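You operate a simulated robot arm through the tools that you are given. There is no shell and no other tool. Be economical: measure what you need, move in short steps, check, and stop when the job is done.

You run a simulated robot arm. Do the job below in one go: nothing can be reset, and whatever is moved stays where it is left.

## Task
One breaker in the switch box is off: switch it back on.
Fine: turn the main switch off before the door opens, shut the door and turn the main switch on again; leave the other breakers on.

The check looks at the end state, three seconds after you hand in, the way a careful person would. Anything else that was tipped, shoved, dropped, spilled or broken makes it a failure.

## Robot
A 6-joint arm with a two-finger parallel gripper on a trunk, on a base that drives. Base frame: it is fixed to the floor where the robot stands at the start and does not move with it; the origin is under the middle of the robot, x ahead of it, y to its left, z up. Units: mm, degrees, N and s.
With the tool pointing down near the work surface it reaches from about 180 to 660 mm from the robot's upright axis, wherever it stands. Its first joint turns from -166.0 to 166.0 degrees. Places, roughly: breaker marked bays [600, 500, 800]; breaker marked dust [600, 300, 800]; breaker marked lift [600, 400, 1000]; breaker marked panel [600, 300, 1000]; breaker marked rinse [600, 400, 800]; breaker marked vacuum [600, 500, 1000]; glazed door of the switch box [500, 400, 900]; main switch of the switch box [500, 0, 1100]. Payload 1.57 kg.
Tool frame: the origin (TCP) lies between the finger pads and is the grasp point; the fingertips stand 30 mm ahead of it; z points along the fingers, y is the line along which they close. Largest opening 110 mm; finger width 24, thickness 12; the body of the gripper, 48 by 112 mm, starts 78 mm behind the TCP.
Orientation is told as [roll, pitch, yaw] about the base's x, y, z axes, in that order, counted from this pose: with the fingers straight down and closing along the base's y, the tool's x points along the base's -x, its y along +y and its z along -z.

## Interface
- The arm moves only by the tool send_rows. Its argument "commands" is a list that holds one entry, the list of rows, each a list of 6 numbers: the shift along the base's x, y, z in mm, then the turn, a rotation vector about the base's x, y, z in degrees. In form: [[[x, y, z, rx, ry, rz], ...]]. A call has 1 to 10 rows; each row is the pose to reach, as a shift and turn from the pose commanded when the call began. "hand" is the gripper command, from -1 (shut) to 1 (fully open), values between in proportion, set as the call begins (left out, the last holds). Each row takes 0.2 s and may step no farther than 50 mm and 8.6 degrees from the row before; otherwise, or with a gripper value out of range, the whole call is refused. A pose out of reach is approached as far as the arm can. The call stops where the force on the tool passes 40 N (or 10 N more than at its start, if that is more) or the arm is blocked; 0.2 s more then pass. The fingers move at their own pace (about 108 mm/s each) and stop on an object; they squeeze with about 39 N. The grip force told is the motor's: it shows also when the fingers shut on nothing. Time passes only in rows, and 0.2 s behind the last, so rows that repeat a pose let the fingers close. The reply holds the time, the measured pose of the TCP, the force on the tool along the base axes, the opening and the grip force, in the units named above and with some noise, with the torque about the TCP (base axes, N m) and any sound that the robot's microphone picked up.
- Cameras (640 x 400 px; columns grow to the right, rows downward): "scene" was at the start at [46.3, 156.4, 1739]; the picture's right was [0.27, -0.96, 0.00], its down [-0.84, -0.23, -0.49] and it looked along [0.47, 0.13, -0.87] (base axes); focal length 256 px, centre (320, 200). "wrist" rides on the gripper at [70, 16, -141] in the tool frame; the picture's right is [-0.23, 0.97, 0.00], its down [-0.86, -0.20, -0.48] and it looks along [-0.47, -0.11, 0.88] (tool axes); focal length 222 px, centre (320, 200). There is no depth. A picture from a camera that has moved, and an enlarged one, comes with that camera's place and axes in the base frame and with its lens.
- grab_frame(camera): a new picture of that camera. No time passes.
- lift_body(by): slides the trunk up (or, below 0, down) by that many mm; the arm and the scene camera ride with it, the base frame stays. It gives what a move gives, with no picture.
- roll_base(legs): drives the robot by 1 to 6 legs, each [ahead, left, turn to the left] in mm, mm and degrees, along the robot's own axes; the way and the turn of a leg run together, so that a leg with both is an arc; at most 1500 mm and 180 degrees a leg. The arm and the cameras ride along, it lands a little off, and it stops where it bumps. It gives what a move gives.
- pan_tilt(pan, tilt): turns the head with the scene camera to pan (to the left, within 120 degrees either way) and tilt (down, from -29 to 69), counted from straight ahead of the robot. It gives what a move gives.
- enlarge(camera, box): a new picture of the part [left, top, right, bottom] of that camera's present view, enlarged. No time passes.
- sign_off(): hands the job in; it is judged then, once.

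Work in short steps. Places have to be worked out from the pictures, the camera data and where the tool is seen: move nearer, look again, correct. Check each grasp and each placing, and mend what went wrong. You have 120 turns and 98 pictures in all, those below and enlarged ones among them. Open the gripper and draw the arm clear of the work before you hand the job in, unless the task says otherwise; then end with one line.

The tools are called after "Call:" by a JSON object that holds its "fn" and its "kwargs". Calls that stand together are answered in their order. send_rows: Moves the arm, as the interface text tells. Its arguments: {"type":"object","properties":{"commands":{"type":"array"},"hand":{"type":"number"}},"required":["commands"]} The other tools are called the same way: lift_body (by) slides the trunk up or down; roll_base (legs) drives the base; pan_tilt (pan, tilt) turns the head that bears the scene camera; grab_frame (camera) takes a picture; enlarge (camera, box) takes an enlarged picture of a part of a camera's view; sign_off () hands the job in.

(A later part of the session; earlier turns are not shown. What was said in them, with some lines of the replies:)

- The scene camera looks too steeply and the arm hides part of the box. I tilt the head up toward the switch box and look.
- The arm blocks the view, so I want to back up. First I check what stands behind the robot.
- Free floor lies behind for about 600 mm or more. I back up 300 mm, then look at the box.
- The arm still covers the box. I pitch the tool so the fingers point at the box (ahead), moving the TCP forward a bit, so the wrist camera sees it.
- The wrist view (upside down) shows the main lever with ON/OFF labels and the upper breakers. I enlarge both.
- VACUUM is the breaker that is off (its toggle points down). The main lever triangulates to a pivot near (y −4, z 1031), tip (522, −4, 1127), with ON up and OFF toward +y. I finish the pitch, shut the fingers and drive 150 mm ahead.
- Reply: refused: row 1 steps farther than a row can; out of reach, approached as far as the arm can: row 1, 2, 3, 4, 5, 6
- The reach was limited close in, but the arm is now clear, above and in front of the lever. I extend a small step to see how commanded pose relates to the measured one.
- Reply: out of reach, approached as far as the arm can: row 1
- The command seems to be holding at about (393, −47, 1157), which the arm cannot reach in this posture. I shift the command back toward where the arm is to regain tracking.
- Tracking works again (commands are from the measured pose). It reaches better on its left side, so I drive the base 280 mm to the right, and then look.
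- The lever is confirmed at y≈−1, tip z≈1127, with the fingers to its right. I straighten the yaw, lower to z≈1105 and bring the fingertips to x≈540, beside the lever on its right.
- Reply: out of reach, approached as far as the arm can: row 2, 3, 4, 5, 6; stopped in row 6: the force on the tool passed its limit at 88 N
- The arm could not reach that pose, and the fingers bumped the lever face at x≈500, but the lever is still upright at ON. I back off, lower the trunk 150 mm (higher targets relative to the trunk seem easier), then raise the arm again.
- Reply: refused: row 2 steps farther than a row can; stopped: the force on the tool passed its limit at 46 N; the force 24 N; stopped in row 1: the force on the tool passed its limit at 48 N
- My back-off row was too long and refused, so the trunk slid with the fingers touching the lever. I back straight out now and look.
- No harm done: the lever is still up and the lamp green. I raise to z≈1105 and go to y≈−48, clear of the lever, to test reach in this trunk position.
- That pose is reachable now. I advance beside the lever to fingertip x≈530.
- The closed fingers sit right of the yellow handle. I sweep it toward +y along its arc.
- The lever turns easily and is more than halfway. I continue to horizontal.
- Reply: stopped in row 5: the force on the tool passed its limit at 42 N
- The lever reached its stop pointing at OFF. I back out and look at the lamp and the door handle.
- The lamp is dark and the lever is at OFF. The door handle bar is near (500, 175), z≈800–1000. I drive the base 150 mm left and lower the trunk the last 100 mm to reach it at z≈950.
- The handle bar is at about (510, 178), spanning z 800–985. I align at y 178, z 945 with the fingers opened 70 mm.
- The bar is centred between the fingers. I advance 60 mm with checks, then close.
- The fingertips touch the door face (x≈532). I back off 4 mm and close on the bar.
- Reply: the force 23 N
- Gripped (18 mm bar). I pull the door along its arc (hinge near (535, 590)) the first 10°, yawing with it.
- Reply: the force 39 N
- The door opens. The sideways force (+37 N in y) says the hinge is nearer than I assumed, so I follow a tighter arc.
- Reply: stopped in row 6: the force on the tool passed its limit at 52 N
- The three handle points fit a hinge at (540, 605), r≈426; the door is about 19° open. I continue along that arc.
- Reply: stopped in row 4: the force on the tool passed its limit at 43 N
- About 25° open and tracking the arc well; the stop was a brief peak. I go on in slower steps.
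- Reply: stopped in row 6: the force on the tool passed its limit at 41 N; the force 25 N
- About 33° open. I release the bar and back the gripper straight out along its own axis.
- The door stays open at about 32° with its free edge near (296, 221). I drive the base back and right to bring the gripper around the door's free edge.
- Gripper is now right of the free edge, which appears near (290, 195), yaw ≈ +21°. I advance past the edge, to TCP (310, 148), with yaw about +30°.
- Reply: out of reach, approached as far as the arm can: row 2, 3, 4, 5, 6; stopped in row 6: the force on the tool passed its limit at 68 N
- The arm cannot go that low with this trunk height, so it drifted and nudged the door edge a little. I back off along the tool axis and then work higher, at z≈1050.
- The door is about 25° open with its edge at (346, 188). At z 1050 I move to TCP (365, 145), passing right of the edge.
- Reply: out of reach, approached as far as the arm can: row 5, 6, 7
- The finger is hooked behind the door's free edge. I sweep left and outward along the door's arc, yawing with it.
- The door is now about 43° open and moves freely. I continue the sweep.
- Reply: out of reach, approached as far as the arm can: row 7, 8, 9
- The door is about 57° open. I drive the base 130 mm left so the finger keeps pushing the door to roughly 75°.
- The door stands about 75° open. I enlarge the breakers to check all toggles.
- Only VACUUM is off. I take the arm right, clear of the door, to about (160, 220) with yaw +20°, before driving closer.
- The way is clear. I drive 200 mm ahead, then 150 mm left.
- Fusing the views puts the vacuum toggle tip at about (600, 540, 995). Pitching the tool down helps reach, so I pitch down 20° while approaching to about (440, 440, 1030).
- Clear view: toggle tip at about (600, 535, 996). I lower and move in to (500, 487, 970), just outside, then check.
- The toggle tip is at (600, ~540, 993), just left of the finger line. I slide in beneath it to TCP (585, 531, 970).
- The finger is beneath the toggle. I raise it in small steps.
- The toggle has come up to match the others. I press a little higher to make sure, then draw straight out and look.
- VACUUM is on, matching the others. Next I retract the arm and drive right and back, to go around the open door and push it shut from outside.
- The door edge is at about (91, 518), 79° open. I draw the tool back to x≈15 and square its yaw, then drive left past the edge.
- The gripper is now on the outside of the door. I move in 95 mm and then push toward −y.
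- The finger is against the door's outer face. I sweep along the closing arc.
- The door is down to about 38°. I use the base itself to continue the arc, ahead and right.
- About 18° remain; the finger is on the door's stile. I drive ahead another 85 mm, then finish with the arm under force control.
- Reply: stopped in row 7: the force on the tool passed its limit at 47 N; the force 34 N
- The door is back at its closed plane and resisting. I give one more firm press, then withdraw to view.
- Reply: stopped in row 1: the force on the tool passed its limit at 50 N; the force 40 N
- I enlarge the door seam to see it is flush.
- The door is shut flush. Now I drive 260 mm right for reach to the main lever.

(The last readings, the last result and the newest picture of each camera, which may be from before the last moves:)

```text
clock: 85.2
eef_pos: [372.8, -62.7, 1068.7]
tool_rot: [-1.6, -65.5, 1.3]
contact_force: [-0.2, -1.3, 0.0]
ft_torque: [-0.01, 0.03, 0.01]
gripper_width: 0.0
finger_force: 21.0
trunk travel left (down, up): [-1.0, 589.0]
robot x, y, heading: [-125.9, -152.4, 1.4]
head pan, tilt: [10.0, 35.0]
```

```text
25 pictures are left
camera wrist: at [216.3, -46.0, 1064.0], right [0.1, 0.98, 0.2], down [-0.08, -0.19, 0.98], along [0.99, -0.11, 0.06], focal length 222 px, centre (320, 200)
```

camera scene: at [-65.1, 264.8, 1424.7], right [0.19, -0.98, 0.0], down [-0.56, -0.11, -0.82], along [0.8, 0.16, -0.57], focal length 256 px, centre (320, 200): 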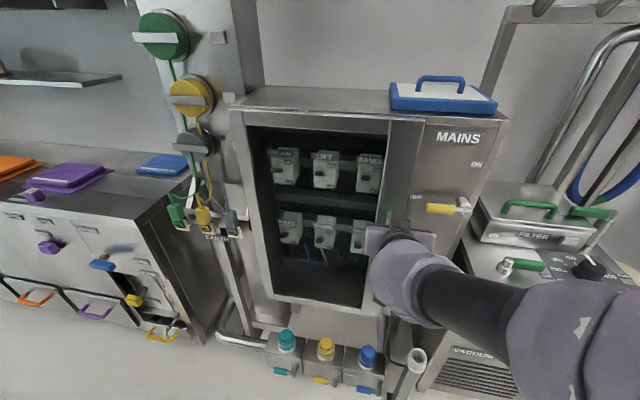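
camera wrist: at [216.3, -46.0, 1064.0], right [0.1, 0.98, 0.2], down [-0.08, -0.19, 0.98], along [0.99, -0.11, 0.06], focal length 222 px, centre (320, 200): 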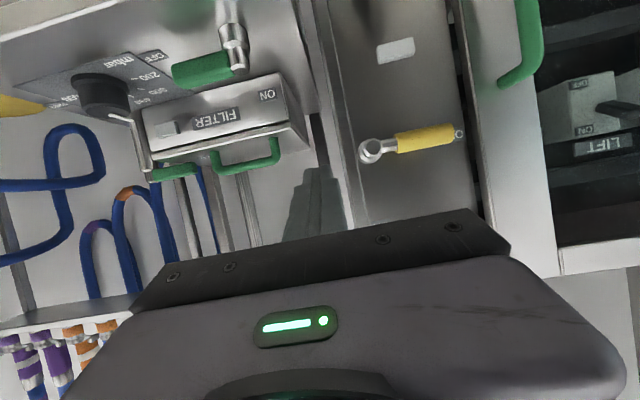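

The lever is at pivot (y −2, z 1031), tip y≈101. I go to below it, still standing off: TCP (420, 72, 985).

Call:
{"fn": "send_rows", "kwargs": {"commands": [[[10, 27, -10, 0, 0, 0], [20, 54, -25, 0, 0, 0], [30, 81, -45, 0, 0, 0], [40, 108, -65, 0, 0, 0], [47, 135, -84, 0, 0, 0]]]}}

Call:
{"fn": "grab_frame", "kwargs": {"camera": "wrist"}}

```text
clock: 86.4
eef_pos: [420.8, 72.4, 984.4]
tool_rot: [-1.6, -65.4, 1.3]
contact_force: [0.1, 0.5, 0.1]
ft_torque: [0.01, -0.03, 0.0]
gripper_width: 0.0
finger_force: 20.9
trunk travel left (down, up): [-1.0, 589.0]
robot x, y, heading: [-123.5, -148.8, 1.3]
head pan, tilt: [10.0, 35.0]
```

```text
24 pictures are left
camera wrist: at [264.3, 88.6, 979.8], right [0.1, 0.98, 0.2], down [-0.08, -0.19, 0.98], along [0.99, -0.11, 0.06], focal length 222 px, centre (320, 200)
```

wrist: 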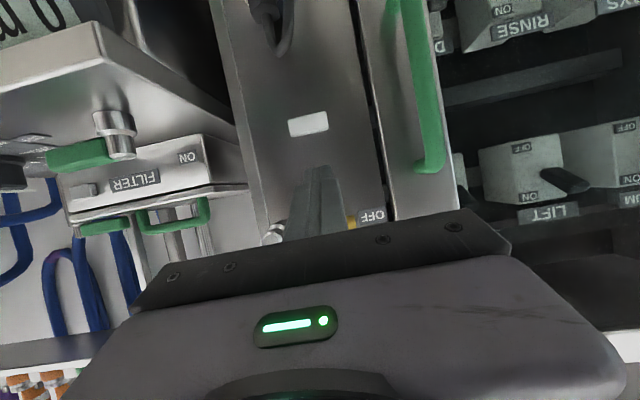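

Reach is fine. I advance to x≈497 below the lever.

Call:
{"fn": "send_rows", "kwargs": {"commands": [[[25, 0, 0, 0, 0, 0], [50, 0, 0, 0, 0, 0], [76, 0, 0, 0, 0, 0]]]}}

Call:
{"fn": "grab_frame", "kwargs": {"camera": "wrist"}}

```text
clock: 87.2
eef_pos: [494.8, 69.8, 985.4]
tool_rot: [-1.5, -65.5, 1.2]
contact_force: [-0.1, -0.8, 0.0]
ft_torque: [-0.01, 0.0, 0.02]
gripper_width: 0.0
finger_force: 21.3
trunk travel left (down, up): [-1.0, 589.0]
robot x, y, heading: [-124.6, -152.3, 1.4]
head pan, tilt: [10.0, 35.0]
```

```text
23 pictures are left
camera wrist: at [339.4, 86.2, 980.7], right [0.1, 0.98, 0.2], down [-0.08, -0.19, 0.98], along [0.99, -0.11, 0.06], focal length 222 px, centre (320, 200)
```

wrist: 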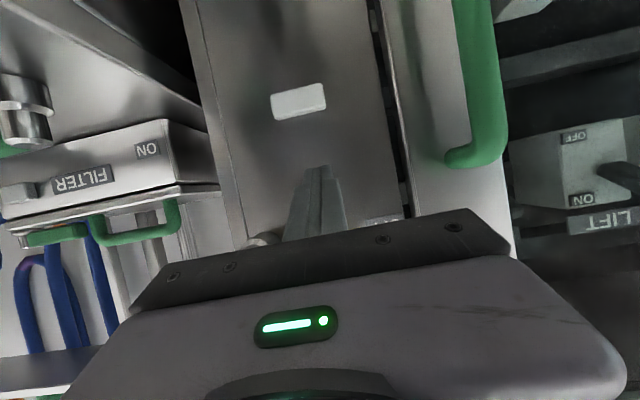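

I lift and sweep the lever back up along its arc, first half.

Call:
{"fn": "send_rows", "kwargs": {"commands": [[[0, 0, 13, 0, 0, 0], [0, 1, 26, 0, 0, 0], [0, 4, 36, 0, 0, 0], [0, 4, 45, 0, 0, 0], [0, 4, 55, 0, 0, 0], [0, 3, 65, 0, 0, 0], [0, 1, 75, 0, 0, 0], [0, -2, 83, 0, 0, 0]]]}}

Call:
{"fn": "grab_frame", "kwargs": {"camera": "wrist"}}

```text
clock: 89.0
eef_pos: [495.1, 71.1, 1069.3]
tool_rot: [-1.6, -65.5, 1.4]
contact_force: [-2.0, 0.0, -5.7]
ft_torque: [0.06, 0.06, 0.0]
gripper_width: 0.0
finger_force: 21.4
trunk travel left (down, up): [-1.0, 589.0]
robot x, y, heading: [-121.3, -152.2, 1.6]
head pan, tilt: [10.0, 35.0]
```

```text
22 pictures are left
camera wrist: at [338.9, 87.4, 1064.0], right [0.1, 0.98, 0.19], down [-0.08, -0.19, 0.98], along [0.99, -0.11, 0.06], focal length 222 px, centre (320, 200)
```

wrist: 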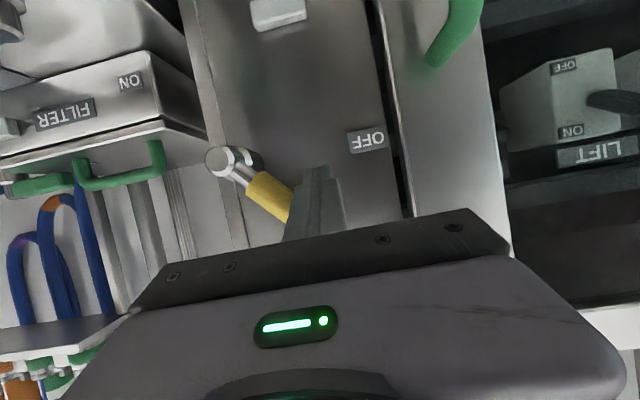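

The lever follows and is about halfway. I continue the arc to vertical.

Call:
{"fn": "send_rows", "kwargs": {"commands": [[[0, -5, 9, 0, 0, 0], [0, -11, 17, 0, 0, 0], [0, -18, 24, 0, 0, 0], [0, -26, 30, 0, 0, 0], [0, -34, 35, 0, 0, 0], [0, -42, 38, 0, 0, 0], [0, -48, 38, 0, 0, 0], [0, -54, 38, 0, 0, 0]]]}}

Call:
{"fn": "grab_frame", "kwargs": {"camera": "wrist"}}

```text
clock: 90.8
eef_pos: [497.1, 22.9, 1105.9]
tool_rot: [-2.1, -65.4, 2.1]
contact_force: [0.4, 26.4, 1.1]
ft_torque: [0.46, -0.03, 0.43]
gripper_width: 0.0
finger_force: 21.0
trunk travel left (down, up): [-1.0, 589.0]
robot x, y, heading: [-124.4, -150.8, 1.5]
head pan, tilt: [10.0, 35.0]
```

```text
21 pictures are left
camera wrist: at [339.1, 38.1, 1100.7], right [0.09, 0.98, 0.19], down [-0.08, -0.19, 0.98], along [0.99, -0.1, 0.06], focal length 222 px, centre (320, 200)
```

wrist: 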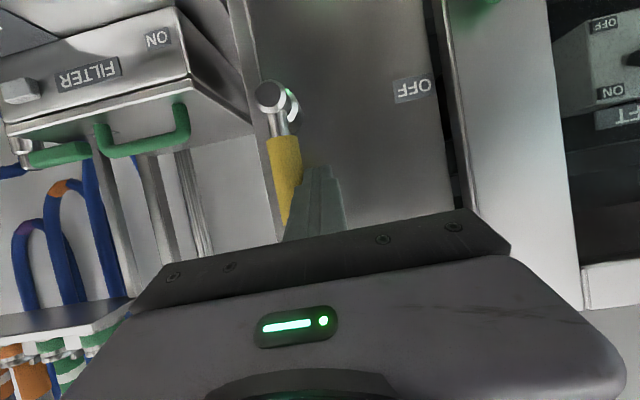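

The lever has reached its upper stop and a green glow is back. I ease off, withdraw, and open the gripper.

Call:
{"fn": "send_rows", "kwargs": {"commands": [[[0, 8, 0, 0, 0, 0], [-40, 8, 0, 0, 0, 0], [-80, 8, 0, 0, 0, 0], [-120, 8, 5, 0, 0, 0]]]}}

Call:
{"fn": "roll_base", "kwargs": {"legs": [[-200, 0, 0]]}}

Call:
{"fn": "send_rows", "kwargs": {"commands": [[[0, 0, 5, 0, 0, 0], [0, 0, 5, 0, 0, 0], [0, 0, 5, 0, 0, 0]]], "hand": 1}}

Call:
{"fn": "grab_frame", "kwargs": {"camera": "scene"}}

Call:
{"fn": "grab_frame", "kwargs": {"camera": "wrist"}}

```text
clock: 91.8
eef_pos: [376.4, 20.1, 1109.3]
tool_rot: [-1.5, -65.4, 1.3]
contact_force: [0.2, 0.4, 0.9]
ft_torque: [-0.04, -0.02, -0.01]
gripper_width: 0.0
finger_force: 21.4
trunk travel left (down, up): [-1.0, 589.0]
robot x, y, heading: [-129.2, -154.7, 1.3]
head pan, tilt: [10.0, 35.0]
```

```text
clock: 93.3
eef_pos: [183.4, 17.5, 1109.5]
tool_rot: [-1.5, -65.3, 1.3]
contact_force: [-0.1, 0.2, -0.6]
ft_torque: [-0.02, 0.01, 0.0]
gripper_width: 0.0
finger_force: 21.0
trunk travel left (down, up): [-1.0, 589.0]
robot x, y, heading: [-317.3, -161.4, 1.3]
head pan, tilt: [10.0, 35.0]
```

```text
clock: 94.1
eef_pos: [183.8, 18.0, 1114.5]
tool_rot: [-1.6, -65.5, 1.3]
contact_force: [0.2, -0.1, 0.1]
ft_torque: [-0.02, -0.01, -0.01]
gripper_width: 110.1
finger_force: 0.0
trunk travel left (down, up): [-1.0, 589.0]
robot x, y, heading: [-319.0, -154.1, 1.2]
head pan, tilt: [10.0, 35.0]
```

```text
20 pictures are left
camera scene: at [-253.5, -0.1, 1424.7], right [0.2, -0.98, 0.0], down [-0.56, -0.11, -0.82], along [0.8, 0.16, -0.57], focal length 256 px, centre (320, 200)
```

scene: 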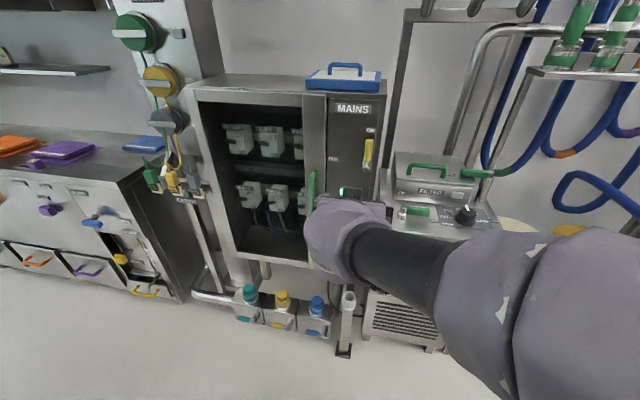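

```text
19 pictures are left
camera wrist: at [27.7, 34.0, 1109.6], right [0.1, 0.98, 0.2], down [-0.08, -0.19, 0.98], along [0.99, -0.11, 0.06], focal length 222 px, centre (320, 200)
```

wrist: 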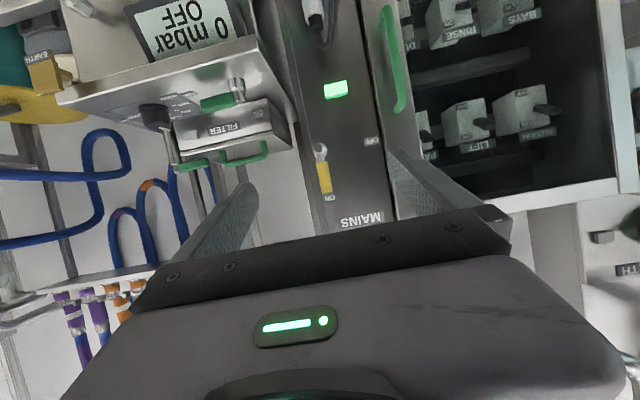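

Lamp is green and the main lever is at ON. I do a last enlarged check of the breakers and door.

Call:
{"fn": "enlarge", "kwargs": {"camera": "scene", "box": [180, 60, 400, 270]}}

Call:
{"fn": "enlarge", "kwargs": {"camera": "wrist", "box": [280, 0, 620, 220]}}

```text
1.90 times, centred on (290, 165) of scene
camera zoom: at [-253.5, -0.1, 1424.7], right [0.2, -0.98, 0.0], down [-0.56, -0.11, -0.82], along [0.8, 0.16, -0.57], focal length 488 px, centre (377, 267)
```

zoom: 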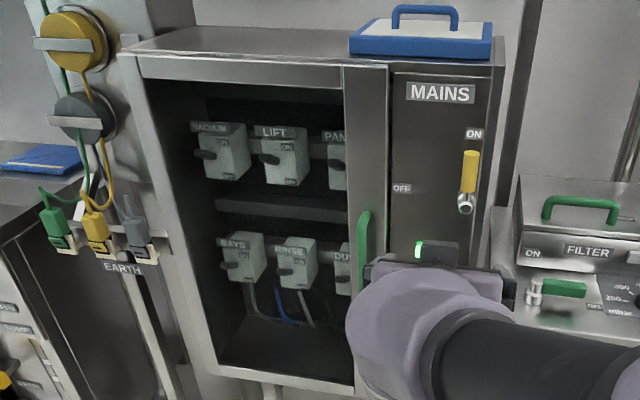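

```text
1.82 times, centred on (450, 110) of wrist
camera zoom: at [27.7, 34.0, 1109.6], right [0.1, 0.98, 0.2], down [-0.08, -0.19, 0.98], along [0.99, -0.11, 0.06], focal length 404 px, centre (84, 364)
```

zoom: 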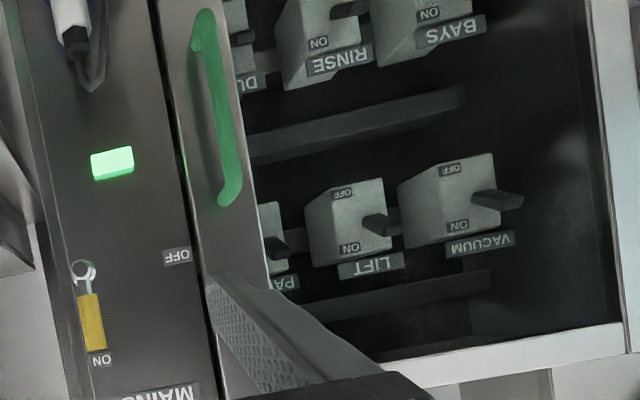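

All breakers are on, the door is shut, the main switch is on, and the arm is clear with the gripper open. I hand in.

Call:
{"fn": "sign_off", "kwargs": {}}

```text
The job is handed in.
```

The VACUUM breaker, the one that was off, is back on; I turned the main switch off before opening the door, then shut the door and turned the main switch on again (lamp green), and the other breakers are still on.
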